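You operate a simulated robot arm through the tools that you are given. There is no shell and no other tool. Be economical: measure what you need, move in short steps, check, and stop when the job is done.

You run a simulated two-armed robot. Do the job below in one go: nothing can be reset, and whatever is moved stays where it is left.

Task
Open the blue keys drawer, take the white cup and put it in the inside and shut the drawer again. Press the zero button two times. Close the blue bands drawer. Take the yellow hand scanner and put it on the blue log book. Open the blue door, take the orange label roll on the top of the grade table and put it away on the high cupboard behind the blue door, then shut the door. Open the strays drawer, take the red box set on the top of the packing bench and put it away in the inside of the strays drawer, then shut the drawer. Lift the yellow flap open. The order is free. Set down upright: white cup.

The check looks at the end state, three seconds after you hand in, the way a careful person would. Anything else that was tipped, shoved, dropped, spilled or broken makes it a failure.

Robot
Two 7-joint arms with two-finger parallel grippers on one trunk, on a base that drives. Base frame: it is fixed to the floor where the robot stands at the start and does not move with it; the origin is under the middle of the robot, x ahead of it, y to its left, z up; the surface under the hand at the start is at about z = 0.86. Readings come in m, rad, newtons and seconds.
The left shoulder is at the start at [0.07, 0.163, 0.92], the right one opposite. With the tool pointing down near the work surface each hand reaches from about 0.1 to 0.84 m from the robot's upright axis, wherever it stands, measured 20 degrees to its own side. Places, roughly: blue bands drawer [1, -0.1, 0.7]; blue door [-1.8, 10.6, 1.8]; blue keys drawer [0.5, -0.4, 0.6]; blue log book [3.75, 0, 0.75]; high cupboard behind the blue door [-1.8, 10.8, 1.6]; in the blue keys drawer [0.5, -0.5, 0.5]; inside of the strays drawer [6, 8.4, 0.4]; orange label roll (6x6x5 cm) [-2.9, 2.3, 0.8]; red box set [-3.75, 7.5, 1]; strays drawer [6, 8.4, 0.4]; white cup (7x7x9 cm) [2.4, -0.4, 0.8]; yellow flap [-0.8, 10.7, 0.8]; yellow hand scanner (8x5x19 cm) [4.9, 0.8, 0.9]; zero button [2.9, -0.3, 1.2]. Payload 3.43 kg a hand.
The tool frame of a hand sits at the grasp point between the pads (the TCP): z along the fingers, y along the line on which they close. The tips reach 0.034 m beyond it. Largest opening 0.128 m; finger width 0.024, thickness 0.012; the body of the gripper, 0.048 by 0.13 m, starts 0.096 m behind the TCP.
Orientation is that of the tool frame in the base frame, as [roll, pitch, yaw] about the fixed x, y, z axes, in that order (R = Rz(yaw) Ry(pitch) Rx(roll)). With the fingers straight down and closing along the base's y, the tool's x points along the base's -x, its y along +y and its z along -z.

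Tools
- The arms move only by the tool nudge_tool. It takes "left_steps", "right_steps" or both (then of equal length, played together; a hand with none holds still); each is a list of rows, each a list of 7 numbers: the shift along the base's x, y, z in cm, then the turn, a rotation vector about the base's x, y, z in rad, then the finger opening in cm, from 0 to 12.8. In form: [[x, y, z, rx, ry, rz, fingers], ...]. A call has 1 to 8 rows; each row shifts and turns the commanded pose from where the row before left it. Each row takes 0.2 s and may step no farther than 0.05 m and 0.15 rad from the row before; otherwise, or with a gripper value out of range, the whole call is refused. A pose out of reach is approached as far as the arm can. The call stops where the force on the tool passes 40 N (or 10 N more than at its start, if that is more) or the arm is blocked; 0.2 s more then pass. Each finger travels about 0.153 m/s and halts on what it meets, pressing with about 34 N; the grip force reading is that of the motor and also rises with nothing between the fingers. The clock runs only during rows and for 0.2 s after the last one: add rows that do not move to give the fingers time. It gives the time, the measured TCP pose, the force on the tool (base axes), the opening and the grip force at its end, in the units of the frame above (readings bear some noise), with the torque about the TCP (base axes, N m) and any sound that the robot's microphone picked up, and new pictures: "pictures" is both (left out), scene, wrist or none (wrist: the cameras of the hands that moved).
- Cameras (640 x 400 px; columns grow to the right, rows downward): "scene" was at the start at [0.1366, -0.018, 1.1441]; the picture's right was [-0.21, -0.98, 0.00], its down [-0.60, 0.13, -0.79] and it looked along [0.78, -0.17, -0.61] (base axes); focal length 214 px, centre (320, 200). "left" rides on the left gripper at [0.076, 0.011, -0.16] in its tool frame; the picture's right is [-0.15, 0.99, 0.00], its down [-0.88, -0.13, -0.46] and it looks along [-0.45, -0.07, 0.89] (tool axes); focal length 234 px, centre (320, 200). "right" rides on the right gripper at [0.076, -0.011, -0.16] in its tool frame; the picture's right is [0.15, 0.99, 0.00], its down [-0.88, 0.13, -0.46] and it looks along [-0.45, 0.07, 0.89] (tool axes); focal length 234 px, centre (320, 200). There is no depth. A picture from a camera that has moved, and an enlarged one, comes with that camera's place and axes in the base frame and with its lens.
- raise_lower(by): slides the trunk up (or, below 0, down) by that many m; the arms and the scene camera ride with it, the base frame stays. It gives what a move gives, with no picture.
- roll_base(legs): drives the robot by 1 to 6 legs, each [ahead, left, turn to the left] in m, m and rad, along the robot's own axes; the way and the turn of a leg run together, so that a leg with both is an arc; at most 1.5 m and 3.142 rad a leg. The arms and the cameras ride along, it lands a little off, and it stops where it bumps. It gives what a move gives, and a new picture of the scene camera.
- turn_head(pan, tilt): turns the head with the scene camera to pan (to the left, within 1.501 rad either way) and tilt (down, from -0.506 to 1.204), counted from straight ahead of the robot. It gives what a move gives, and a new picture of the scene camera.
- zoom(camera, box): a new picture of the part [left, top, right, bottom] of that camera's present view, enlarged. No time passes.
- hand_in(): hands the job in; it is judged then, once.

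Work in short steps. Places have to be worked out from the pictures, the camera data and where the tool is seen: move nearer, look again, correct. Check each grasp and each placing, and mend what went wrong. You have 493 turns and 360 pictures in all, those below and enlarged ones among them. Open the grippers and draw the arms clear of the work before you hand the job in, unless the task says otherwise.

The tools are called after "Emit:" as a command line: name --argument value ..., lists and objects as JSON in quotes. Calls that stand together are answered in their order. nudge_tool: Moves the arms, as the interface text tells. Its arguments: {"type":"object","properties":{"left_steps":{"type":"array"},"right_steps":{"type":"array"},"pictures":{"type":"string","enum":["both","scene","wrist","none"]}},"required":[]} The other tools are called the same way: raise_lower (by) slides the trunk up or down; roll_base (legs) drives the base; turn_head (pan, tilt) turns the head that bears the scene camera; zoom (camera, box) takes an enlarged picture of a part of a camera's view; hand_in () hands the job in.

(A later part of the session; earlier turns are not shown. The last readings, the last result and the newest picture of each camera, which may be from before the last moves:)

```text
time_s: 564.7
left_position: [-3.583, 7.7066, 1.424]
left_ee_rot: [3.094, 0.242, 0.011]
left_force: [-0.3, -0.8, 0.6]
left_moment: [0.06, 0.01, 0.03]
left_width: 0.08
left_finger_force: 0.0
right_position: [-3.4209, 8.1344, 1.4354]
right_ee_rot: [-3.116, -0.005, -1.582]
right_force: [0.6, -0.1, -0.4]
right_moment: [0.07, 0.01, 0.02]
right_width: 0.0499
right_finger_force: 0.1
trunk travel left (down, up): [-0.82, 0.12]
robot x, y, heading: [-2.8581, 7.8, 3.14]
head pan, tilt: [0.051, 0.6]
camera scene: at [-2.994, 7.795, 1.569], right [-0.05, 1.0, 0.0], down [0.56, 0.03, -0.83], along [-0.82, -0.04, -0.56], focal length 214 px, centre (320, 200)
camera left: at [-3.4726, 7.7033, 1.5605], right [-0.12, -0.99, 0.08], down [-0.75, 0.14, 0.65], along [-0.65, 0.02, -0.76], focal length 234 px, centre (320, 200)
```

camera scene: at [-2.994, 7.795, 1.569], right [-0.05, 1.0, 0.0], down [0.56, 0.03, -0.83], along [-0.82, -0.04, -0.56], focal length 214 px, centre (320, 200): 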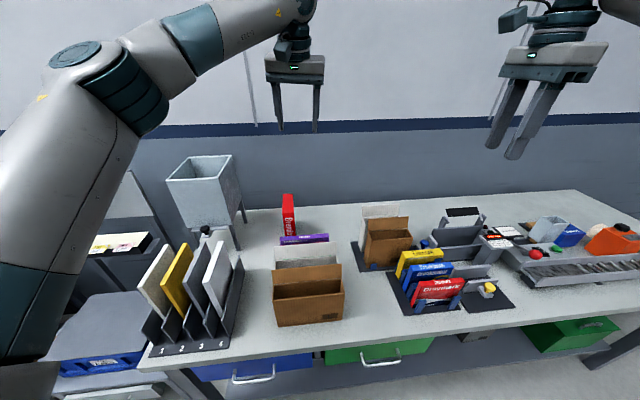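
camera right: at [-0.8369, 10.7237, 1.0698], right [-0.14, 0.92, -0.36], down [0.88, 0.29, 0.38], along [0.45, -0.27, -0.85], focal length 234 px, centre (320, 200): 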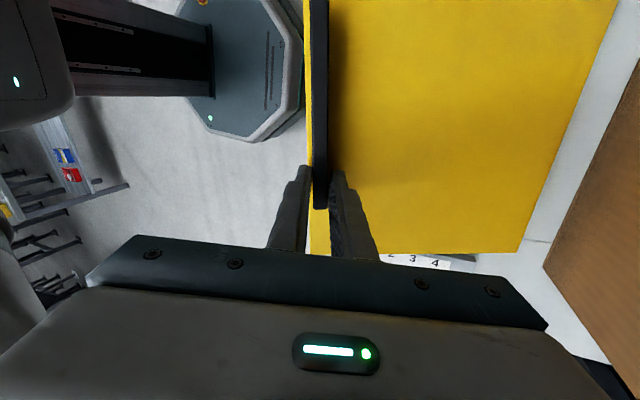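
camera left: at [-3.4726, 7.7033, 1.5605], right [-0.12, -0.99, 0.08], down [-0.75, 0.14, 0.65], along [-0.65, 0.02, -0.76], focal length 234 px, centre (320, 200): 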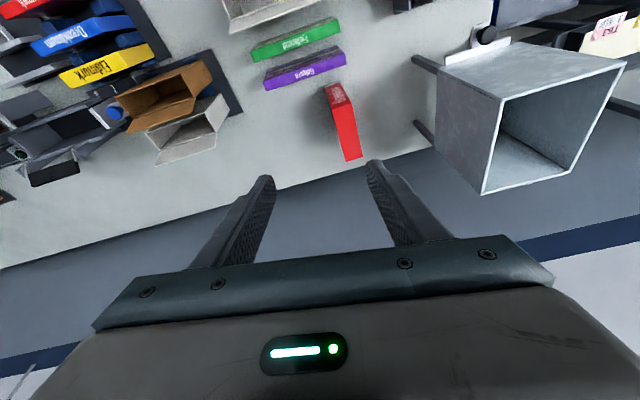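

Red top centre is about (-3.70, 7.635, 1.06). I move over it and descend.

Emit:
nudge_tool --left_steps '[[-1, -3, -3.5, 0, 0, 0, 8], [-1, -3, -3.5, 0, 0, 0, 8], [-1, -1.2, -4, 0, 0, 0, 8], [-1, 0, -4, 0, 0, 0, 8], [-1, 0, -4, 0, 0, 0, 8], [-1, 0, -4, 0, 0, 0, 8]]' --pictures "wrist"

```text
time_s: 566.1
left_position: [-3.6435, 7.6344, 1.1905]
left_ee_rot: [3.091, 0.237, 0.01]
left_force: [0.8, -0.7, 0.9]
left_moment: [0.01, 0.0, 0.0]
left_width: 0.0802
left_finger_force: 0.1
right_position: [-3.4228, 8.1365, 1.4361]
right_ee_rot: [-3.116, -0.005, -1.581]
right_force: [-0.6, -0.6, 0.8]
right_moment: [0.02, -0.02, -0.02]
right_width: 0.0499
right_finger_force: 0.0
trunk travel left (down, up): [-0.82, 0.12]
robot x, y, heading: [-2.8553, 7.8003, 3.145]
head pan, tilt: [0.051, 0.6]
camera left: at [-3.5335, 7.6323, 1.3265], right [-0.12, -0.99, 0.08], down [-0.75, 0.14, 0.64], along [-0.65, 0.01, -0.76], focal length 234 px, centre (320, 200)
```

left: 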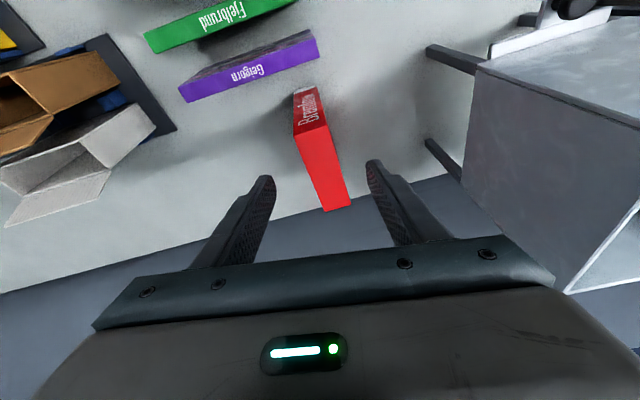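

The box is turned slightly; I rotate the hand +0.2 rad and continue down.

Emit:
nudge_tool --left_steps '[[-0.5, -0.4, -3, 0, 0, 0.1, 8], [-0.5, -0.4, -3, 0, 0, 0.1, 8], [-0.5, 0, -3, 0, 0, 0, 8]]' --pictures "wrist"

```text
time_s: 566.9
left_position: [-3.6601, 7.6281, 1.0994]
left_ee_rot: [3.091, 0.238, 0.21]
left_force: [-0.3, 0.1, -0.2]
left_moment: [0.0, -0.01, 0.02]
left_width: 0.0801
left_finger_force: 0.0
right_position: [-3.4216, 8.1367, 1.436]
right_ee_rot: [-3.116, -0.004, -1.583]
right_force: [-0.5, 0.1, 0.4]
right_moment: [0.0, -0.04, 0.01]
right_width: 0.0499
right_finger_force: 0.0
trunk travel left (down, up): [-0.82, 0.12]
robot x, y, heading: [-2.8587, 7.7986, 3.137]
head pan, tilt: [0.051, 0.6]
camera left: at [-3.5514, 7.6481, 1.2369], right [0.08, -0.99, 0.08], down [-0.76, -0.01, 0.64], along [-0.64, -0.12, -0.76], focal length 234 px, centre (320, 200)
```

left: 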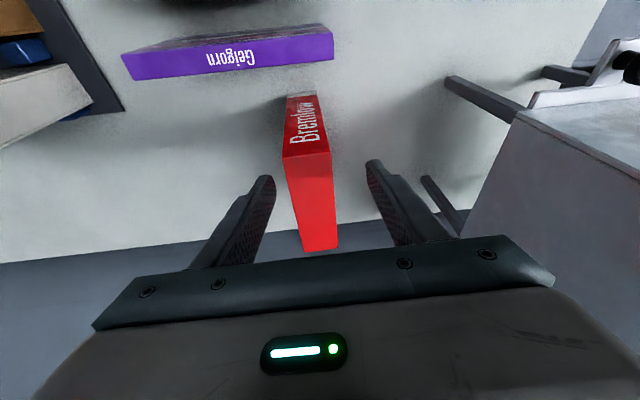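

Well aligned. Down another 10 cm, then close.

Emit:
nudge_tool --left_steps '[[-0.8, 0.2, -3.5, 0, 0, 0, 8], [-0.8, 0, -3.5, 0, 0, 0, 8], [-0.8, 0, -3, 0, 0, 0, 8]]' --pictures "wrist"

```text
time_s: 567.7
left_position: [-3.6811, 7.6333, 0.9982]
left_ee_rot: [3.091, 0.239, 0.211]
left_force: [-0.1, -0.6, 0.3]
left_moment: [0.01, -0.01, -0.03]
left_width: 0.08
left_finger_force: 0.1
right_position: [-3.4225, 8.1367, 1.4367]
right_ee_rot: [-3.118, -0.004, -1.579]
right_force: [-0.2, 0.2, 0.4]
right_moment: [0.01, -0.02, 0.02]
right_width: 0.05
right_finger_force: 0.0
trunk travel left (down, up): [-0.82, 0.12]
robot x, y, heading: [-2.8611, 7.8018, 3.138]
head pan, tilt: [0.051, 0.6]
camera left: at [-3.5723, 7.653, 1.1351], right [0.08, -0.99, 0.08], down [-0.76, -0.01, 0.64], along [-0.64, -0.11, -0.76], focal length 234 px, centre (320, 200)
```

left: 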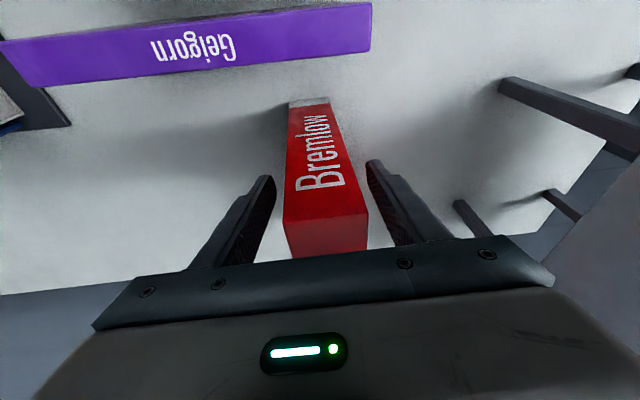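

Emit:
nudge_tool --left_steps '[[0, 0, 0, 0, 0, 0, 6], [0, 0, 0, 0, 0, 0, 4.5], [0, 0, 0, 0, 0, 0, 3], [0, 0, 0, 0, 0, 0, 2.5], [0, 0, 0, 0, 0, 0, 2.5]]' --pictures "wrist"

```text
time_s: 568.9
left_position: [-3.68, 7.6343, 0.9983]
left_ee_rot: [3.094, 0.24, 0.213]
left_force: [-0.6, 0.6, 0.4]
left_moment: [0.07, 0.16, -0.01]
left_width: 0.045
left_finger_force: 34.1
right_position: [-3.4209, 8.136, 1.4359]
right_ee_rot: [-3.117, -0.006, -1.58]
right_force: [0.0, 0.2, -0.8]
right_moment: [-0.03, 0.0, -0.01]
right_width: 0.0499
right_finger_force: 0.0
trunk travel left (down, up): [-0.82, 0.12]
robot x, y, heading: [-2.8582, 7.7975, 3.139]
head pan, tilt: [0.051, 0.6]
camera left: at [-3.5721, 7.6528, 1.1355], right [0.08, -0.99, 0.08], down [-0.76, -0.01, 0.64], along [-0.64, -0.11, -0.76], focal length 234 px, centre (320, 200)
```

left: 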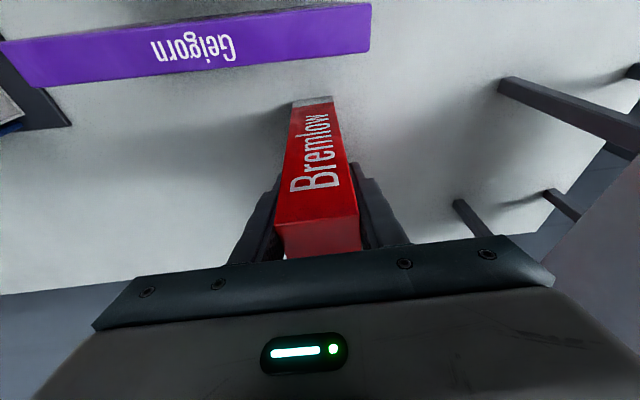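

Gripped at 4.5 cm. I lift it straight up, clear of the other boxes.

Emit:
nudge_tool --left_steps '[[0, 0, 3, 0, 0, 0, 2.5], [0, 0, 4, 0, 0, 0, 2.5], [0, 0, 4, 0, 0, 0, 2.5], [0, 0, 4, 0, 0, 0, 2.5], [0, 0, 4, 0, 0, 0, 2.5], [0, 0, 4, 0, 0, 0, 2.5], [0, 0, 4, 0, 0, 0, 2.5]]' --pictures "both"

```text
time_s: 570.5
left_position: [-3.6828, 7.6308, 1.2715]
left_ee_rot: [3.092, 0.239, 0.21]
left_force: [0.1, 0.0, -4.5]
left_moment: [0.05, -0.14, 0.01]
left_width: 0.0449
left_finger_force: 34.2
right_position: [-3.4209, 8.1378, 1.4349]
right_ee_rot: [-3.118, -0.007, -1.581]
right_force: [0.5, 0.1, -0.4]
right_moment: [-0.02, 0.02, -0.01]
right_width: 0.0498
right_finger_force: 0.1
trunk travel left (down, up): [-0.82, 0.12]
robot x, y, heading: [-2.8598, 7.7996, 3.141]
head pan, tilt: [0.051, 0.6]
camera scene: at [-2.9938, 7.7972, 1.5689], right [-0.05, 1.0, 0.0], down [0.56, 0.03, -0.83], along [-0.82, -0.04, -0.56], focal length 214 px, centre (320, 200)
camera left: at [-3.5742, 7.6505, 1.4089], right [0.08, -0.99, 0.08], down [-0.76, -0.01, 0.64], along [-0.64, -0.11, -0.76], focal length 234 px, centre (320, 200)
```

scene: 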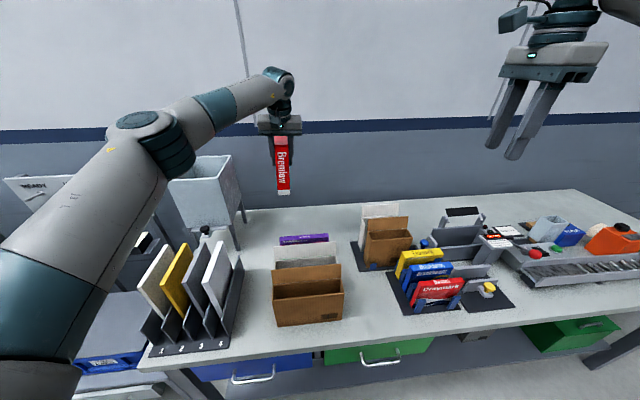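
left: 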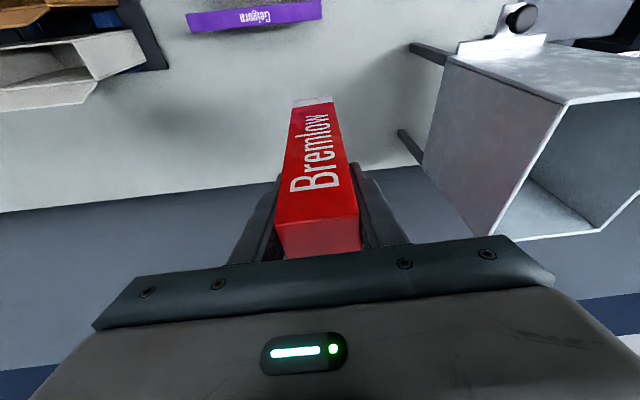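

Box in hand. I back off, strafe north past the posts, and turn east.

Emit:
nudge_tool --left_steps '[[4, 0, 2, 0, 0, -0.05, 2.5], [4, 0, 2, 0, 0, -0.05, 2.5], [4, 0, 0, 0, 0, -0.05, 2.5], [4, 0, 0, 0, 0, -0.05, 2.5]]' --pictures "none"

Emit:
roll_base --legs '[[0.2, 0, 0], [0, -1.4, 0], [0, 0, -1.57]]'

Emit:
turn_head --pan -1.2 --tilt 0.2

```text
time_s: 571.5
left_position: [-3.5236, 7.6261, 1.3124]
left_ee_rot: [3.093, 0.241, 0.009]
left_force: [1.6, -0.3, -3.3]
left_moment: [0.03, -0.14, -0.02]
left_width: 0.0449
left_finger_force: 33.7
right_position: [-3.4204, 8.1346, 1.4374]
right_ee_rot: [-3.117, -0.004, -1.58]
right_force: [0.3, -0.1, 0.3]
right_moment: [-0.02, 0.04, 0.01]
right_width: 0.0498
right_finger_force: 0.0
trunk travel left (down, up): [-0.82, 0.12]
robot x, y, heading: [-2.8568, 7.8, 3.143]
head pan, tilt: [0.051, 0.6]
```

```text
time_s: 573.0
left_position: [-3.7041, 7.6296, 1.3102]
left_ee_rot: [3.091, 0.236, 0.011]
left_force: [-0.9, 0.0, -4.3]
left_moment: [0.01, -0.25, -0.01]
left_width: 0.0449
left_finger_force: 34.3
right_position: [-3.6022, 8.1382, 1.4345]
right_ee_rot: [-3.115, -0.005, -1.581]
right_force: [-0.9, 0.4, 0.1]
right_moment: [0.01, -0.08, 0.02]
right_width: 0.0501
right_finger_force: 0.0
trunk travel left (down, up): [-0.82, 0.12]
robot x, y, heading: [-3.0308, 7.8009, 3.137]
head pan, tilt: [0.051, 0.6]
stopped in leg 1: the robot was blocked; the commanded pose is now the measured one
camera scene: at [-3.1756, 7.7973, 1.5682], right [-0.05, 1.0, 0.0], down [0.57, 0.03, -0.82], along [-0.82, -0.04, -0.57], focal length 214 px, centre (320, 200)
```

scene: 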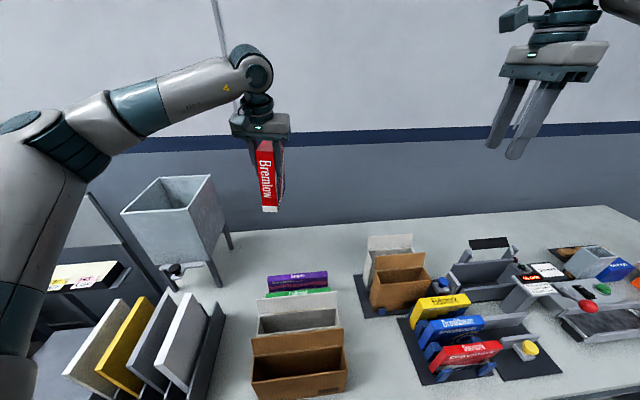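

```text
time_s: 574.5
left_position: [-3.7, 7.6304, 1.314]
left_ee_rot: [3.091, 0.239, 0.011]
left_force: [0.4, 0.0, -4.3]
left_moment: [-0.01, -0.18, 0.03]
left_width: 0.0448
left_finger_force: 34.0
right_position: [-3.5972, 8.1386, 1.4362]
right_ee_rot: [-3.115, -0.008, -1.582]
right_force: [0.4, 0.4, 0.7]
right_moment: [-0.01, 0.02, -0.03]
right_width: 0.05
right_finger_force: 0.0
trunk travel left (down, up): [-0.82, 0.12]
robot x, y, heading: [-3.0369, 7.8016, 3.139]
head pan, tilt: [-1.201, 0.201]
camera scene: at [-3.1161, 7.8888, 1.6056], right [0.93, 0.36, 0.0], down [0.07, -0.19, -0.98], along [-0.35, 0.91, -0.2], focal length 214 px, centre (320, 200)
```

scene: 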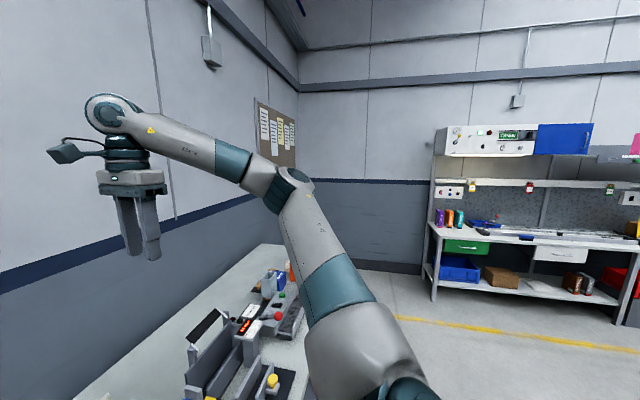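

I mixed up the sign and touched the bench; things on it still stand. Now back for real, then north and turn.

Emit:
roll_base --legs '[[-0.33, 0, 0], [0, -1.45, 0], [0, 0, -1.57]]'

Emit:
turn_head --pan -1.3 --tilt 0.15

```text
time_s: 587.3
left_position: [-2.944, 9.9372, 1.3134]
left_ee_rot: [3.094, 0.239, -1.519]
left_force: [0.1, 0.4, -3.9]
left_moment: [-0.16, 0.0, 0.02]
left_width: 0.045
left_finger_force: 34.2
right_position: [-2.4325, 9.8548, 1.4376]
right_ee_rot: [-3.119, -0.006, -3.11]
right_force: [-0.3, -0.2, -0.1]
right_moment: [0.0, -0.02, 0.0]
right_width: 0.0501
right_finger_force: 0.1
trunk travel left (down, up): [-0.82, 0.12]
robot x, y, heading: [-2.7441, 9.2773, 1.615]
head pan, tilt: [-1.201, 0.201]
camera scene: at [-2.6593, 9.3656, 1.6057], right [0.4, -0.92, 0.0], down [-0.18, -0.08, -0.98], along [0.9, 0.39, -0.2], focal length 214 px, centre (320, 200)
```

scene: 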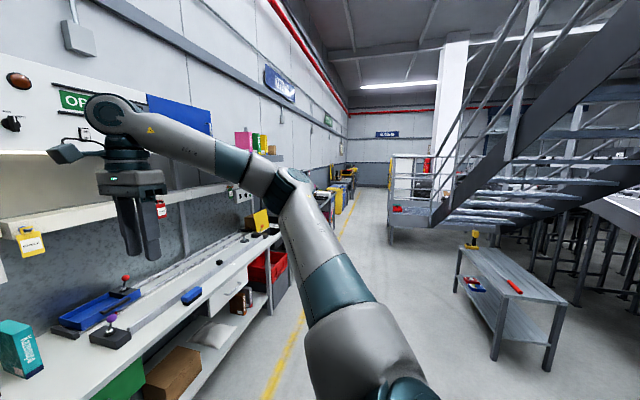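

```text
time_s: 588.0
left_position: [-2.9436, 9.9359, 1.3134]
left_ee_rot: [3.093, 0.241, -1.517]
left_force: [0.9, -0.1, -3.9]
left_moment: [-0.17, -0.04, 0.01]
left_width: 0.0449
left_finger_force: 34.5
right_position: [-2.4321, 9.8557, 1.4359]
right_ee_rot: [-3.119, -0.006, -3.108]
right_force: [0.1, -0.9, -1.2]
right_moment: [0.0, -0.01, 0.0]
right_width: 0.0498
right_finger_force: 0.0
trunk travel left (down, up): [-0.82, 0.12]
robot x, y, heading: [-2.7466, 9.2767, 1.615]
head pan, tilt: [-1.3, 0.15]
camera scene: at [-2.656, 9.3568, 1.6104], right [0.31, -0.95, 0.0], down [-0.14, -0.05, -0.99], along [0.94, 0.3, -0.15], focal length 214 px, centre (320, 200)
```

scene: 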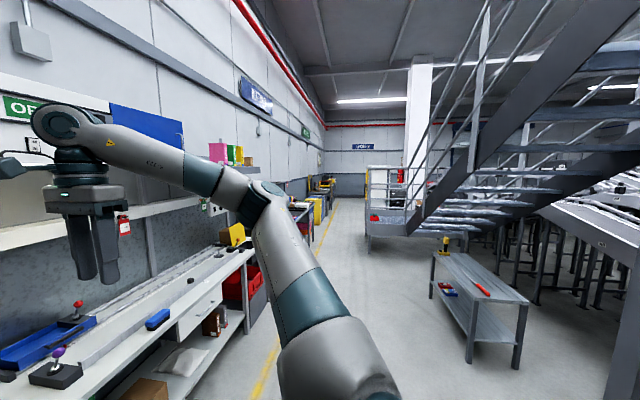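

Corridor east at y≈9.6 is free. I turn east and drive.

Emit:
roll_base --legs '[[0, 0, -1.6], [0.3, 0.3, 0], [1.5, 0, 0], [1.5, 0, 0]]'

Emit:
turn_head --pan 0.0 --tilt 0.2

```text
time_s: 608.4
left_position: [1.1837, 9.9497, 1.3134]
left_ee_rot: [3.093, 0.241, -3.067]
left_force: [-0.4, -0.4, -4.1]
left_moment: [0.0, 0.15, 0.01]
left_width: 0.0449
left_finger_force: 33.9
right_position: [1.1136, 9.4359, 1.4365]
right_ee_rot: [-3.12, -0.008, 1.627]
right_force: [-0.2, 0.3, 0.3]
right_moment: [-0.02, -0.01, -0.03]
right_width: 0.0499
right_finger_force: 0.1
trunk travel left (down, up): [-0.82, 0.12]
robot x, y, heading: [0.5314, 9.7326, 0.066]
head pan, tilt: [-1.3, 0.15]
camera scene: at [0.6119, 9.6497, 1.6104], right [-0.94, -0.33, 0.0], down [-0.05, 0.14, -0.99], along [0.32, -0.93, -0.15], focal length 214 px, centre (320, 200)
```

scene: 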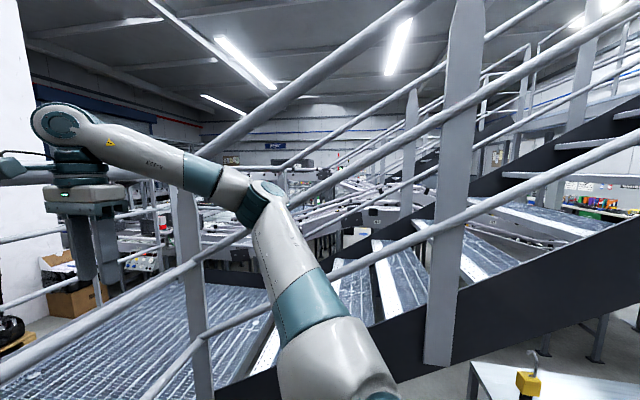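

```text
time_s: 609.9
left_position: [1.1835, 9.9495, 1.313]
left_ee_rot: [3.09, 0.24, -3.067]
left_force: [0.5, 0.3, -4.3]
left_moment: [-0.05, 0.14, -0.03]
left_width: 0.045
left_finger_force: 34.2
right_position: [1.1146, 9.4357, 1.437]
right_ee_rot: [-3.118, -0.008, 1.626]
right_force: [-0.4, 0.2, -0.2]
right_moment: [0.0, 0.0, 0.01]
right_width: 0.0501
right_finger_force: 0.0
trunk travel left (down, up): [-0.82, 0.12]
robot x, y, heading: [0.5278, 9.7328, 0.064]
head pan, tilt: [0.0, 0.201]
camera scene: at [0.6751, 9.7433, 1.6056], right [0.06, -1.0, 0.0], down [-0.2, -0.01, -0.98], along [0.98, 0.06, -0.2], focal length 214 px, centre (320, 200)
```

scene: 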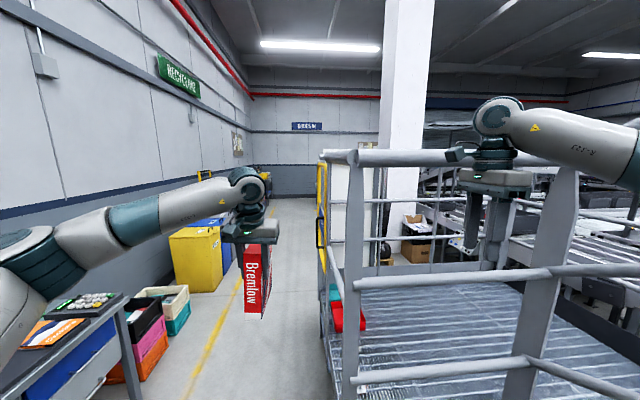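

The stair platform narrows the way (its side at y≈9.65); the lane is up to y≈10.75. I centre at y≈10.2 and straighten.

Emit:
roll_base --legs '[[0, 0.5, -0.064]]'

Emit:
turn_head --pan -0.3 --tilt 0.4

```text
time_s: 612.8
left_position: [1.1812, 10.3884, 1.3146]
left_ee_rot: [3.091, 0.242, -3.129]
left_force: [0.4, -0.4, -3.0]
left_moment: [0.01, 0.13, 0.01]
left_width: 0.0451
left_finger_force: 34.0
right_position: [1.0792, 9.8823, 1.437]
right_ee_rot: [-3.118, -0.007, 1.563]
right_force: [-0.2, 0.6, -0.1]
right_moment: [0.03, 0.0, 0.01]
right_width: 0.05
right_finger_force: 0.1
trunk travel left (down, up): [-0.82, 0.12]
robot x, y, heading: [0.5141, 10.2152, -0.002]
head pan, tilt: [0.0, 0.201]
camera scene: at [0.6596, 10.2163, 1.6056], right [0.0, -1.0, 0.0], down [-0.2, 0.0, -0.98], along [0.98, 0.0, -0.2], focal length 214 px, centre (320, 200)
```

scene: 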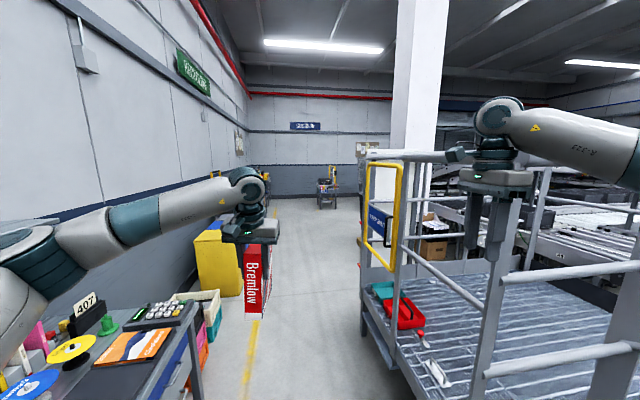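

```text
time_s: 613.6
left_position: [1.1807, 10.3916, 1.3125]
left_ee_rot: [3.091, 0.241, -3.133]
left_force: [0.0, 1.4, -3.4]
left_moment: [-0.02, 0.16, 0.01]
left_width: 0.0449
left_finger_force: 33.8
right_position: [1.0783, 9.8825, 1.4359]
right_ee_rot: [-3.119, -0.005, 1.563]
right_force: [0.2, -0.6, -0.5]
right_moment: [-0.03, -0.02, 0.0]
right_width: 0.05
right_finger_force: 0.1
trunk travel left (down, up): [-0.82, 0.12]
robot x, y, heading: [0.5179, 10.2181, 0.0]
head pan, tilt: [-0.3, 0.4]
camera scene: at [0.6549, 10.1914, 1.5871], right [-0.29, -0.96, 0.0], down [-0.37, 0.11, -0.92], along [0.88, -0.27, -0.39], focal length 214 px, centre (320, 200)
```

scene: 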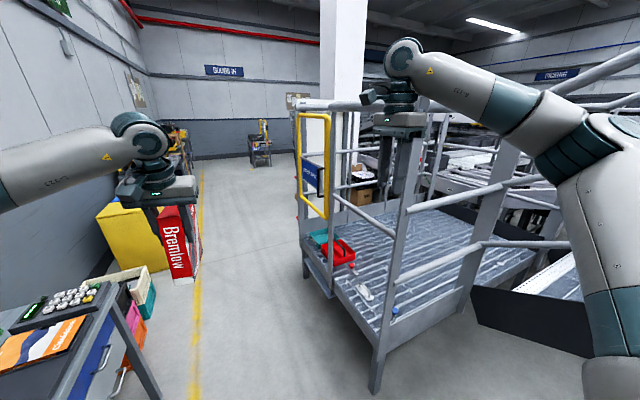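

Lane is y 9.85–10.9 here. I shift left 0.2 and drive on past the platform.

Emit:
roll_base --legs '[[0, 0.2, 0], [1.5, 0, 0], [1.2, 0, 0]]'

Emit:
turn_head --pan -0.3 --tilt 0.3

```text
time_s: 621.4
left_position: [2.5933, 10.6176, 1.314]
left_ee_rot: [3.095, 0.243, -3.12]
left_force: [0.1, 1.2, -3.8]
left_moment: [-0.01, 0.13, -0.02]
left_width: 0.0449
left_finger_force: 34.1
right_position: [2.4963, 10.1089, 1.4415]
right_ee_rot: [-3.124, -0.001, 1.571]
right_force: [-0.5, 0.1, -0.7]
right_moment: [0.0, 0.04, 0.0]
right_width: 0.0498
right_finger_force: 0.0
trunk travel left (down, up): [-0.82, 0.12]
robot x, y, heading: [1.9339, 10.4375, 0.009]
head pan, tilt: [-0.3, 0.4]
stopped in leg 2: the robot was blocked; the commanded pose is now the measured one
camera scene: at [2.0689, 10.413, 1.5878], right [-0.29, -0.96, 0.0], down [-0.37, 0.11, -0.92], along [0.88, -0.26, -0.39], focal length 214 px, centre (320, 200)
```

scene: 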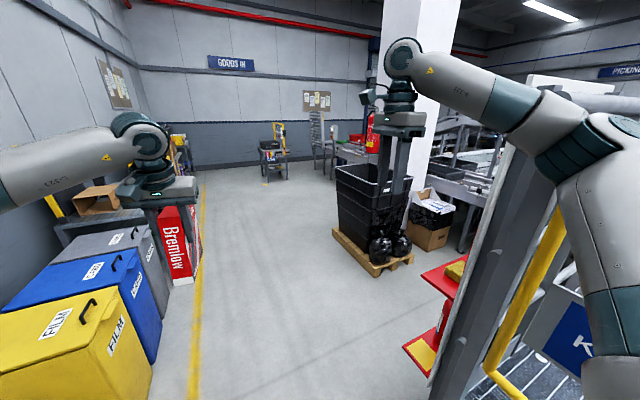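

```text
time_s: 622.1
left_position: [2.5946, 10.6174, 1.3146]
left_ee_rot: [3.099, 0.241, -3.119]
left_force: [0.1, 0.7, -3.2]
left_moment: [0.01, 0.17, 0.02]
left_width: 0.045
left_finger_force: 34.5
right_position: [2.4976, 10.1091, 1.4415]
right_ee_rot: [-3.124, -0.002, 1.571]
right_force: [0.6, -0.3, 0.5]
right_moment: [-0.04, -0.01, 0.01]
right_width: 0.05
right_finger_force: 0.1
trunk travel left (down, up): [-0.82, 0.12]
robot x, y, heading: [1.9307, 10.4294, 0.013]
head pan, tilt: [-0.3, 0.3]
camera scene: at [2.0697, 10.4132, 1.597], right [-0.28, -0.96, 0.0], down [-0.28, 0.08, -0.96], along [0.92, -0.27, -0.29], focal length 214 px, centre (320, 200)
```

scene: 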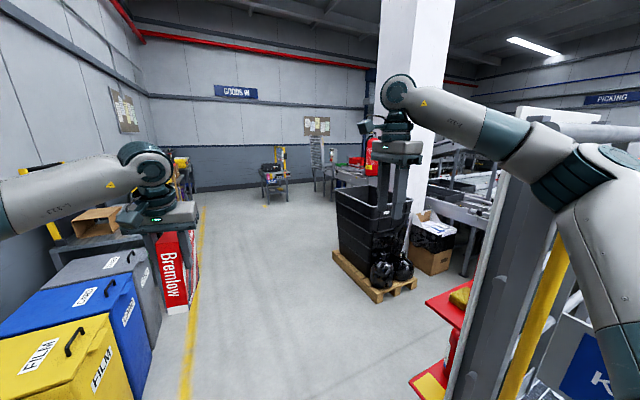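

Blocked again. I look down on both sides to see by what.

Emit:
turn_head --pan -0.9 --tilt 0.9

Emit:
turn_head --pan 0.9 --tilt 0.9

```text
time_s: 623.1
left_position: [2.5938, 10.617, 1.3143]
left_ee_rot: [3.097, 0.242, -3.117]
left_force: [-0.1, 0.6, -4.4]
left_moment: [0.01, 0.15, 0.01]
left_width: 0.0448
left_finger_force: 33.7
right_position: [2.4965, 10.1084, 1.441]
right_ee_rot: [-3.122, -0.002, 1.57]
right_force: [-0.2, 0.0, -0.1]
right_moment: [0.0, -0.01, 0.01]
right_width: 0.0501
right_finger_force: 0.1
trunk travel left (down, up): [-0.82, 0.12]
robot x, y, heading: [1.9313, 10.4308, 0.011]
head pan, tilt: [-0.901, 0.901]
camera scene: at [2.028, 10.381, 1.5448], right [-0.78, -0.63, 0.0], down [-0.49, 0.6, -0.63], along [0.39, -0.49, -0.78], focal length 214 px, centre (320, 200)
```

scene: 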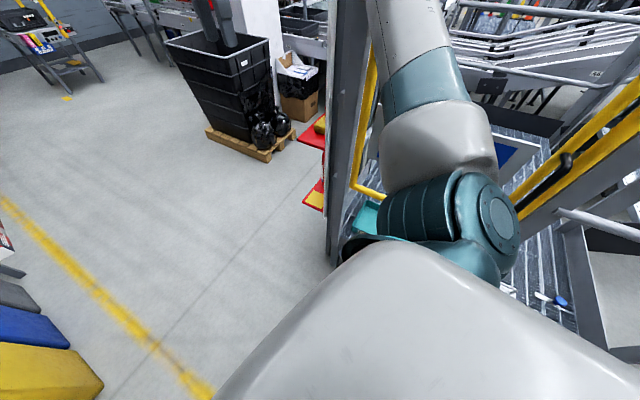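

```text
time_s: 624.9
left_position: [2.5929, 10.618, 1.3134]
left_ee_rot: [3.098, 0.244, -3.119]
left_force: [-0.2, 0.0, -3.6]
left_moment: [0.01, 0.18, 0.02]
left_width: 0.0448
left_finger_force: 34.2
right_position: [2.4964, 10.1082, 1.4408]
right_ee_rot: [-3.123, -0.001, 1.57]
right_force: [-0.1, 0.5, 0.5]
right_moment: [-0.01, -0.02, -0.01]
right_width: 0.0499
right_finger_force: 0.0
trunk travel left (down, up): [-0.82, 0.12]
robot x, y, heading: [1.9351, 10.4315, 0.01]
head pan, tilt: [0.901, 0.901]
camera scene: at [2.0267, 10.4993, 1.5441], right [0.79, -0.61, 0.01], down [-0.48, -0.62, -0.62], along [0.38, 0.49, -0.79], focal length 214 px, centre (320, 200)
```

scene: 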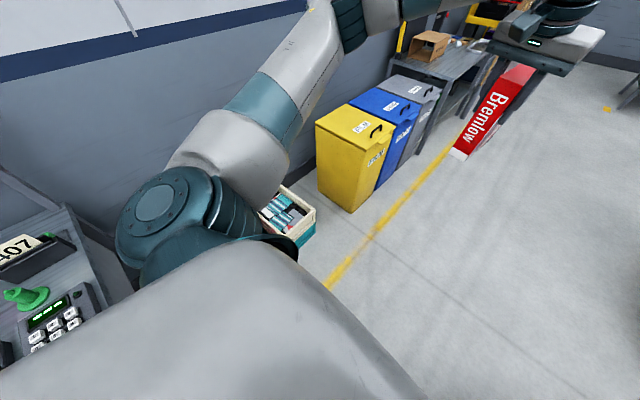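

My right upper arm meets the platform's gate; there is space to the left (bins begin at y≈11.1). I ease back, shift left 0.28 and go on.

Emit:
roll_base --legs '[[-0.05, 0.08, 0], [0.1, 0.2, -0.01], [1.3, 0, 0]]'

Emit:
turn_head --pan -0.3 --tilt 0.3

```text
time_s: 633.6
left_position: [3.979, 10.826, 1.3128]
left_ee_rot: [3.09, 0.24, 3.113]
left_force: [-1.4, -0.5, -3.5]
left_moment: [0.02, 0.14, 0.0]
left_width: 0.045
left_finger_force: 34.1
right_position: [3.8578, 10.3205, 1.4386]
right_ee_rot: [-3.118, -0.008, 1.522]
right_force: [0.1, -0.1, 0.8]
right_moment: [-0.01, -0.02, 0.03]
right_width: 0.0498
right_finger_force: 0.1
trunk travel left (down, up): [-0.82, 0.12]
robot x, y, heading: [3.3062, 10.6762, -0.041]
head pan, tilt: [0.901, 0.901]
camera scene: at [3.4086, 10.7341, 1.5441], right [0.76, -0.65, 0.0], down [-0.51, -0.6, -0.62], along [0.4, 0.47, -0.78], focal length 214 px, centre (320, 200)
```

scene: 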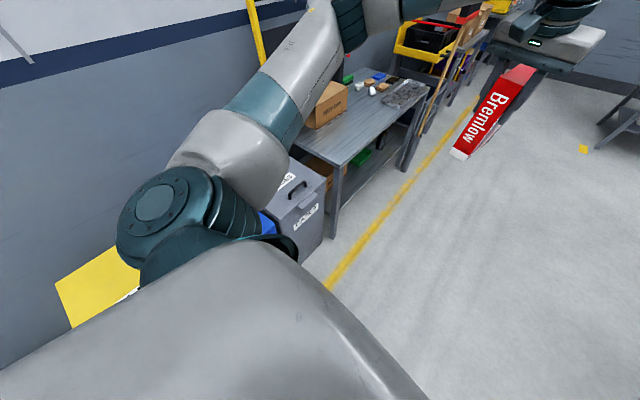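

```text
time_s: 635.0
left_position: [3.9816, 10.8249, 1.3126]
left_ee_rot: [3.09, 0.239, 3.115]
left_force: [0.8, 0.3, -4.0]
left_moment: [0.01, 0.18, -0.01]
left_width: 0.0451
left_finger_force: 34.2
right_position: [3.8589, 10.3217, 1.4371]
right_ee_rot: [-3.119, -0.008, 1.522]
right_force: [0.0, 1.1, 0.8]
right_moment: [0.01, -0.01, 0.01]
right_width: 0.0498
right_finger_force: 0.1
trunk travel left (down, up): [-0.82, 0.12]
robot x, y, heading: [3.3092, 10.6778, -0.032]
head pan, tilt: [-0.3, 0.3]
camera scene: at [3.4485, 10.6458, 1.5963], right [-0.33, -0.94, 0.0], down [-0.28, 0.1, -0.95], along [0.9, -0.32, -0.3], focal length 214 px, centre (320, 200)
```

scene: 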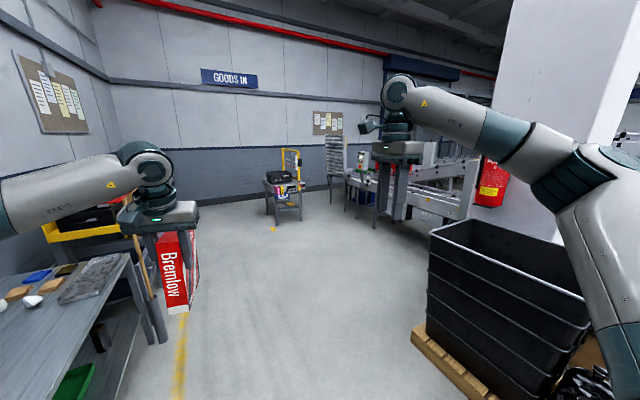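

I continue east and look toward the strays drawer at (6, 8.4).

Emit:
roll_base --legs '[[1.4, -0.1, 0.03]]'

Emit:
turn_head --pan -0.9 --tilt 0.35

```text
time_s: 641.9
left_position: [5.3596, 10.7646, 1.3126]
left_ee_rot: [3.09, 0.241, -3.101]
left_force: [-1.0, -0.2, -3.7]
left_moment: [-0.01, 0.16, 0.01]
left_width: 0.0448
left_finger_force: 33.9
right_position: [5.2721, 10.2529, 1.4377]
right_ee_rot: [-3.119, -0.007, 1.59]
right_force: [-0.5, -0.3, 0.1]
right_moment: [0.02, -0.03, 0.05]
right_width: 0.0498
right_finger_force: 0.2
trunk travel left (down, up): [-0.82, 0.12]
robot x, y, heading: [4.7007, 10.574, 0.028]
head pan, tilt: [-0.3, 0.3]
camera scene: at [4.8402, 10.5493, 1.5964], right [-0.27, -0.96, 0.0], down [-0.29, 0.08, -0.96], along [0.92, -0.25, -0.3], focal length 214 px, centre (320, 200)
```

scene: 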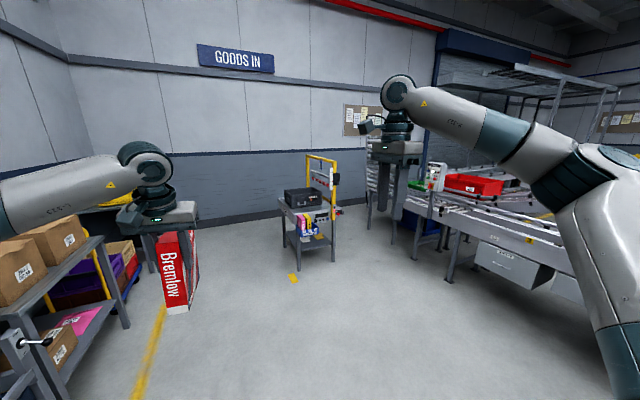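

```text
time_s: 642.9
left_position: [5.359, 10.7648, 1.3129]
left_ee_rot: [3.091, 0.238, -3.103]
left_force: [0.4, -0.7, -3.2]
left_moment: [-0.02, 0.15, -0.01]
left_width: 0.0449
left_finger_force: 34.4
right_position: [5.2728, 10.2535, 1.4371]
right_ee_rot: [-3.118, -0.008, 1.589]
right_force: [0.2, 0.5, 0.0]
right_moment: [-0.02, 0.03, 0.02]
right_width: 0.0498
right_finger_force: 0.2
trunk travel left (down, up): [-0.82, 0.12]
robot x, y, heading: [4.7, 10.5739, 0.031]
head pan, tilt: [-0.901, 0.351]
camera scene: at [4.8108, 10.5031, 1.5916], right [-0.76, -0.65, 0.0], down [-0.22, 0.26, -0.94], along [0.61, -0.72, -0.34], focal length 214 px, centre (320, 200)
```

scene: 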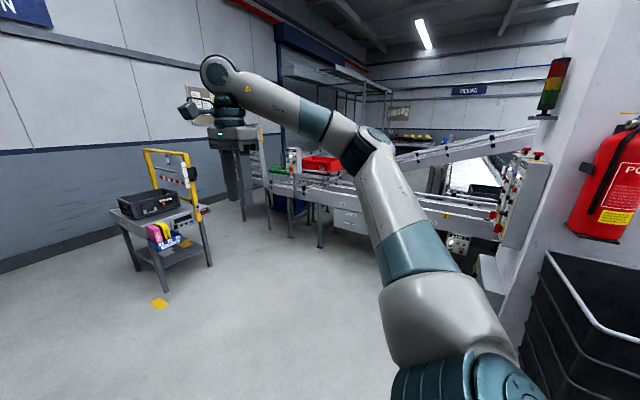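

The grey box under the conveyor at about (6.0, 8.35) must be the strays drawer. I zoom.

Emit:
zoom --camera "scene" --box '[260, 150, 420, 270]'

```text
3.33 times, centred on (340, 210) of scene
camera zoom: at [4.8108, 10.5031, 1.5916], right [-0.76, -0.65, 0.0], down [-0.22, 0.26, -0.94], along [0.61, -0.72, -0.34], focal length 715 px, centre (253, 167)
```

zoom: 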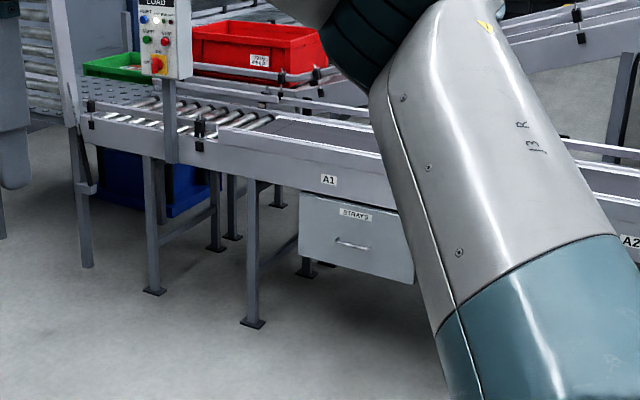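

STRAYS drawer: front about x 5.75–6.23, z 0.35–0.62, bar handle near (6.0, 8.52, 0.47). I drive to stand before it facing -y.

Emit:
roll_base --legs '[[0.9, -0.45, 0], [0, 0, -1.6], [0, 0.75, 0]]'

Emit:
turn_head --pan -0.3 --tilt 0.6

```text
time_s: 655.7
left_position: [6.5166, 9.4725, 1.313]
left_ee_rot: [3.091, 0.238, 1.584]
left_force: [0.1, 0.6, -4.4]
left_moment: [0.14, 0.0, -0.02]
left_width: 0.045
left_finger_force: 34.1
right_position: [6.0063, 9.5726, 1.4376]
right_ee_rot: [-3.117, -0.008, -0.006]
right_force: [0.5, 0.3, -0.2]
right_moment: [0.0, -0.02, -0.01]
right_width: 0.0498
right_finger_force: 0.1
trunk travel left (down, up): [-0.82, 0.12]
robot x, y, heading: [6.342, 10.1393, -1.568]
head pan, tilt: [-0.901, 0.351]
camera scene: at [6.2702, 10.0291, 1.5916], right [-0.62, 0.78, 0.0], down [0.27, 0.22, -0.94], along [-0.73, -0.59, -0.34], focal length 214 px, centre (320, 200)
```

scene: 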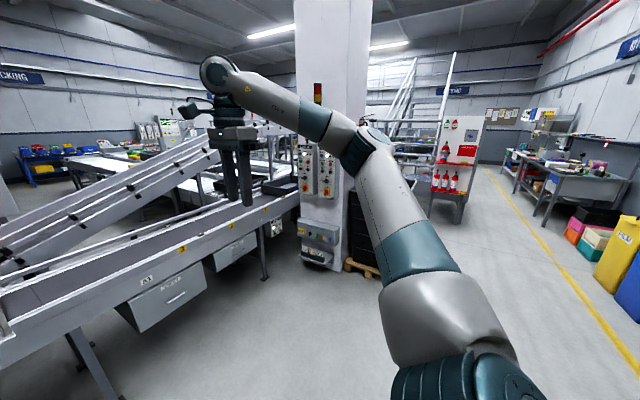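

```text
time_s: 656.7
left_position: [6.5168, 9.4717, 1.3131]
left_ee_rot: [3.09, 0.239, 1.585]
left_force: [-1.0, -0.1, -4.3]
left_moment: [0.17, 0.0, -0.01]
left_width: 0.0448
left_finger_force: 33.8
right_position: [6.0077, 9.5725, 1.4373]
right_ee_rot: [-3.118, -0.006, -0.007]
right_force: [0.2, 0.2, 0.2]
right_moment: [0.01, 0.04, 0.0]
right_width: 0.05
right_finger_force: 0.1
trunk travel left (down, up): [-0.82, 0.12]
robot x, y, heading: [6.3408, 10.1427, -1.565]
head pan, tilt: [-0.3, 0.6]
camera scene: at [6.3181, 10.0028, 1.5689], right [-0.96, 0.29, 0.0], down [0.17, 0.54, -0.82], along [-0.24, -0.79, -0.57], focal length 214 px, centre (320, 200)
```

scene: 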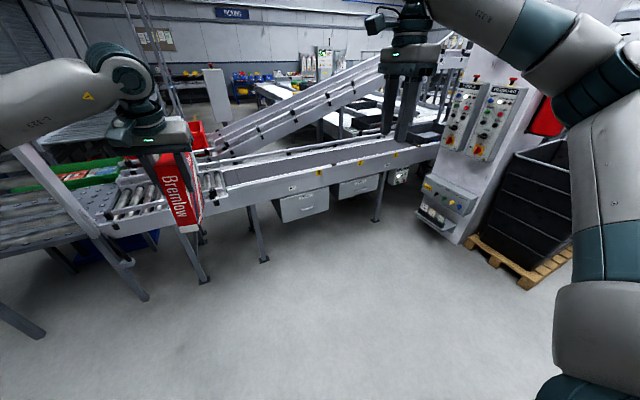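

Emit:
zoom --camera "scene" --box '[250, 150, 410, 250]'

```text
4.00 times, centred on (330, 200) of scene
camera zoom: at [6.3181, 10.0028, 1.5689], right [-0.96, 0.29, 0.0], down [0.17, 0.54, -0.82], along [-0.24, -0.79, -0.57], focal length 858 px, centre (280, 200)
```

zoom: 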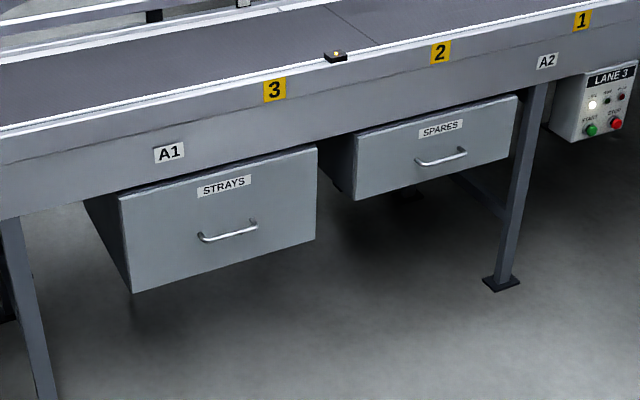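

This is STRAYS (handle about (6.0, 8.59, 0.49)). I pitch the right hand forward with fingers closing vertically, and pull the left hand with the box back.

Emit:
nudge_tool --right_steps '[[0, 0, 0, -0.143, 0, 0, 8], [0, 0, 0, -0.143, 0, 0, 8], [0, 0, 0, -0.143, 0, 0, 8], [0, 0, 0, -0.143, 0, 0, 8], [0, 0, 0, -0.143, 0, 0, 8], [0, 0, 0, -0.143, 0, 0, 8], [0, 0, 0, -0.143, 0, 0, 8], [0, 0, 0, -0.143, 0, 0, 8]]' --left_steps '[[1.2, 3, 0, 0, 0, 0, 2.5], [1.2, 3, 0, 0, 0, 0, 2.5], [1.2, 3, 0, 0, 0, 0, 2.5], [1.2, 3, 0, 0, 0, 0, 2.5], [1.2, 3, 0, 0, 0, 0, 2.5], [1.2, 3, 0, 0, 0, 0, 2.5], [1.2, 3, 0, 0, 0, 0, 2.5], [1.2, 3, 0, 0, 0, 0, 2.5]]' --pictures "none"

Emit:
nudge_tool --right_steps '[[-1, 0, 0, -0.143, 0, 0, 8], [-2, 0, 0, -0.143, 0, 0, 8], [-2, 0, 0, -0.14, 0, 0, 8]]' --pictures "none"

Emit:
raise_lower --by -0.4

Emit:
raise_lower --by -0.36

Emit:
roll_base --legs '[[0.5, 0.06, 0]]'

```text
time_s: 658.5
left_position: [6.6133, 9.7137, 1.3145]
left_ee_rot: [3.091, 0.241, 1.585]
left_force: [0.6, 1.1, -3.3]
left_moment: [0.13, 0.0, 0.02]
left_width: 0.0451
left_finger_force: 33.9
right_position: [6.0074, 9.5753, 1.4384]
right_ee_rot: [2.017, -0.011, 0.005]
right_force: [-0.5, 1.2, -0.5]
right_moment: [0.03, -0.01, 0.02]
right_width: 0.0799
right_finger_force: 0.1
trunk travel left (down, up): [-0.82, 0.12]
robot x, y, heading: [6.3437, 10.1369, -1.566]
head pan, tilt: [-0.3, 0.6]
```

```text
time_s: 659.3
left_position: [6.6118, 9.7131, 1.3149]
left_ee_rot: [3.092, 0.241, 1.585]
left_force: [-0.3, 0.7, -4.4]
left_moment: [0.16, 0.04, 0.02]
left_width: 0.0448
left_finger_force: 34.4
right_position: [5.9583, 9.5732, 1.4364]
right_ee_rot: [1.591, -0.006, 0.009]
right_force: [0.0, 0.6, 0.4]
right_moment: [0.01, 0.02, 0.02]
right_width: 0.08
right_finger_force: 0.1
trunk travel left (down, up): [-0.82, 0.12]
robot x, y, heading: [6.3431, 10.1368, -1.563]
head pan, tilt: [-0.3, 0.6]
```

```text
time_s: 663.1
left_position: [6.6129, 9.7122, 0.9139]
left_ee_rot: [3.09, 0.241, 1.587]
left_force: [0.6, 0.6, -2.4]
left_moment: [0.16, 0.01, 0.02]
left_width: 0.0449
left_finger_force: 33.7
right_position: [5.9581, 9.5726, 1.0349]
right_ee_rot: [1.596, -0.008, 0.006]
right_force: [0.4, 1.0, -0.1]
right_moment: [-0.01, -0.01, 0.03]
right_width: 0.0798
right_finger_force: 0.2
trunk travel left (down, up): [-0.42, 0.52]
robot x, y, heading: [6.3437, 10.1376, -1.562]
head pan, tilt: [-0.3, 0.6]
```

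```text
time_s: 666.6
left_position: [6.6118, 9.7127, 0.5542]
left_ee_rot: [3.09, 0.238, 1.584]
left_force: [-0.3, 0.7, -3.5]
left_moment: [0.18, 0.03, -0.01]
left_width: 0.045
left_finger_force: 34.2
right_position: [5.957, 9.5732, 0.6759]
right_ee_rot: [1.596, -0.007, 0.008]
right_force: [0.5, 0.8, 0.0]
right_moment: [-0.03, 0.03, 0.03]
right_width: 0.08
right_finger_force: 0.2
trunk travel left (down, up): [-0.06, 0.88]
robot x, y, heading: [6.3399, 10.1386, -1.566]
head pan, tilt: [-0.3, 0.6]
```

```text
time_s: 669.6
left_position: [6.6744, 9.2053, 0.5547]
left_ee_rot: [3.09, 0.239, 1.587]
left_force: [0.7, 0.1, -3.0]
left_moment: [0.21, 0.0, 0.0]
left_width: 0.045
left_finger_force: 34.5
right_position: [6.0199, 9.0649, 0.676]
right_ee_rot: [1.594, -0.006, 0.009]
right_force: [-0.2, 0.2, -0.3]
right_moment: [-0.04, 0.01, -0.01]
right_width: 0.0802
right_finger_force: 0.2
trunk travel left (down, up): [-0.06, 0.88]
robot x, y, heading: [6.4016, 9.6293, -1.564]
head pan, tilt: [-0.3, 0.6]
camera scene: at [6.3794, 9.4956, 0.8089], right [-0.96, 0.29, 0.0], down [0.16, 0.54, -0.82], along [-0.24, -0.79, -0.57], focal length 214 px, centre (320, 200)
```

scene: 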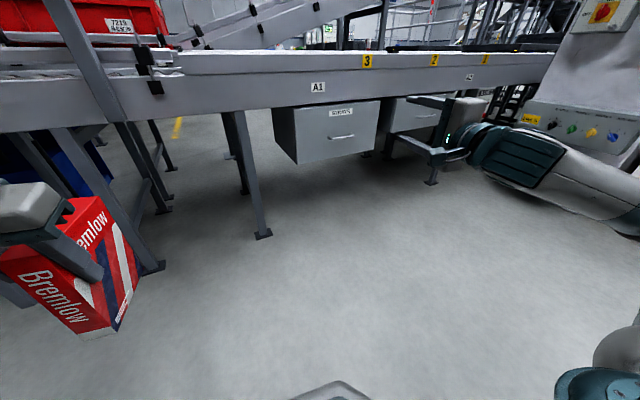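

The handle is at (6.0, 8.6, 0.50). I lower the remaining trunk travel and move the right hand to that height.

Emit:
raise_lower --by -0.05

Emit:
nudge_tool --right_steps '[[0, 0, -3, 0, 0, 0, 8], [0, -1, -3, 0, 0, 0, 8], [0, -1, -3, 0, 0, 0, 8], [0, -2, -3, 0, 0, 0, 8], [0, -2, -1, 0, 0, 0, 8]]' --pictures "both"

```text
time_s: 670.5
left_position: [6.6734, 9.2051, 0.5047]
left_ee_rot: [3.092, 0.239, 1.587]
left_force: [0.3, -0.4, -3.7]
left_moment: [0.15, 0.02, 0.0]
left_width: 0.0448
left_finger_force: 33.9
right_position: [6.0201, 9.0639, 0.6267]
right_ee_rot: [1.597, -0.007, 0.007]
right_force: [0.0, -0.2, -0.9]
right_moment: [0.01, 0.0, -0.01]
right_width: 0.0799
right_finger_force: 0.0
trunk travel left (down, up): [-0.01, 0.93]
robot x, y, heading: [6.4041, 9.6327, -1.57]
head pan, tilt: [-0.3, 0.6]
```

```text
time_s: 671.7
left_position: [6.6735, 9.2048, 0.5034]
left_ee_rot: [3.091, 0.239, 1.584]
left_force: [1.0, 1.0, -3.8]
left_moment: [0.18, 0.01, -0.01]
left_width: 0.0449
left_finger_force: 34.3
right_position: [6.0171, 8.9998, 0.4983]
right_ee_rot: [1.594, -0.007, 0.008]
right_force: [-0.6, 1.3, 0.4]
right_moment: [0.01, -0.02, 0.01]
right_width: 0.0805
right_finger_force: 0.0
right hand out of reach, approached as far as the arm can: row 1
trunk travel left (down, up): [-0.01, 0.93]
robot x, y, heading: [6.4028, 9.6346, -1.567]
head pan, tilt: [-0.3, 0.6]
no pictures are left
```

The picture budget is used up, so I work by readings now. Two rays agree on the handle at (6.00, 8.593, 0.495). I drive 0.18 ahead and advance until the fingertips meet the drawer front.

Emit:
roll_base --legs '[[0.18, 0, 0]]'

Emit:
nudge_tool --right_steps '[[-1, -3, 0, 0, 0, 0, 8], [0, -3, 0, 0, 0, 0, 8], [0, -3, 0, 0, 0, 0, 8], [0, -2, 0, 0, 0, 0, 8], [0, -2, 0, 0, 0, 0, 8]]' --pictures "none"

```text
time_s: 673.2
left_position: [6.6767, 9.0236, 0.5042]
left_ee_rot: [3.09, 0.239, 1.587]
left_force: [-0.3, 0.5, -3.0]
left_moment: [0.18, 0.0, -0.02]
left_width: 0.0447
left_finger_force: 33.5
right_position: [6.0208, 8.8163, 0.4992]
right_ee_rot: [1.596, -0.006, 0.011]
right_force: [-0.6, 0.1, -0.4]
right_moment: [0.0, 0.01, -0.02]
right_width: 0.0801
right_finger_force: 0.1
trunk travel left (down, up): [-0.01, 0.93]
robot x, y, heading: [6.4046, 9.4483, -1.563]
head pan, tilt: [-0.3, 0.6]
```

```text
time_s: 674.4
left_position: [6.6763, 9.0242, 0.503]
left_ee_rot: [3.091, 0.239, 1.589]
left_force: [0.9, 0.4, -4.0]
left_moment: [0.18, 0.04, 0.01]
left_width: 0.0448
left_finger_force: 33.9
right_position: [6.0089, 8.6855, 0.4977]
right_ee_rot: [1.595, -0.006, 0.009]
right_force: [-0.1, -0.1, 0.1]
right_moment: [0.01, -0.01, -0.01]
right_width: 0.08
right_finger_force: 0.0
trunk travel left (down, up): [-0.01, 0.93]
robot x, y, heading: [6.4064, 9.4506, -1.56]
head pan, tilt: [-0.3, 0.6]
no pictures are left
```

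Emit:
nudge_tool --right_steps '[[0, -2, 0, 0, 0, 0, 8], [0, -2, 0, 0, 0, 0, 8], [0, -1.5, 0, 0, 0, 0, 8], [0, -1.5, 0, 0, 0, 0, 8], [0, -1.5, 0, 0, 0, 0, 8], [0, -1.5, 0, 0, 0, 0, 8]]' --pictures "none"

```text
time_s: 675.8
left_position: [6.6757, 9.0237, 0.5031]
left_ee_rot: [3.091, 0.238, 1.587]
left_force: [0.6, -0.2, -3.9]
left_moment: [0.17, -0.02, 0.0]
left_width: 0.0446
left_finger_force: 34.3
right_position: [6.0087, 8.592, 0.4997]
right_ee_rot: [1.591, -0.008, 0.012]
right_force: [-1.0, 4.5, 0.6]
right_moment: [-0.2, -0.05, -0.02]
right_width: 0.0803
right_finger_force: 0.1
trunk travel left (down, up): [-0.01, 0.93]
robot x, y, heading: [6.4082, 9.4516, -1.567]
head pan, tilt: [-0.3, 0.6]
stopped in row 6 (right hand): the force on the tool passed its limit at 78 N (the readings are from after the stop); the commanded pose is now the measured one
no pictures are left
```

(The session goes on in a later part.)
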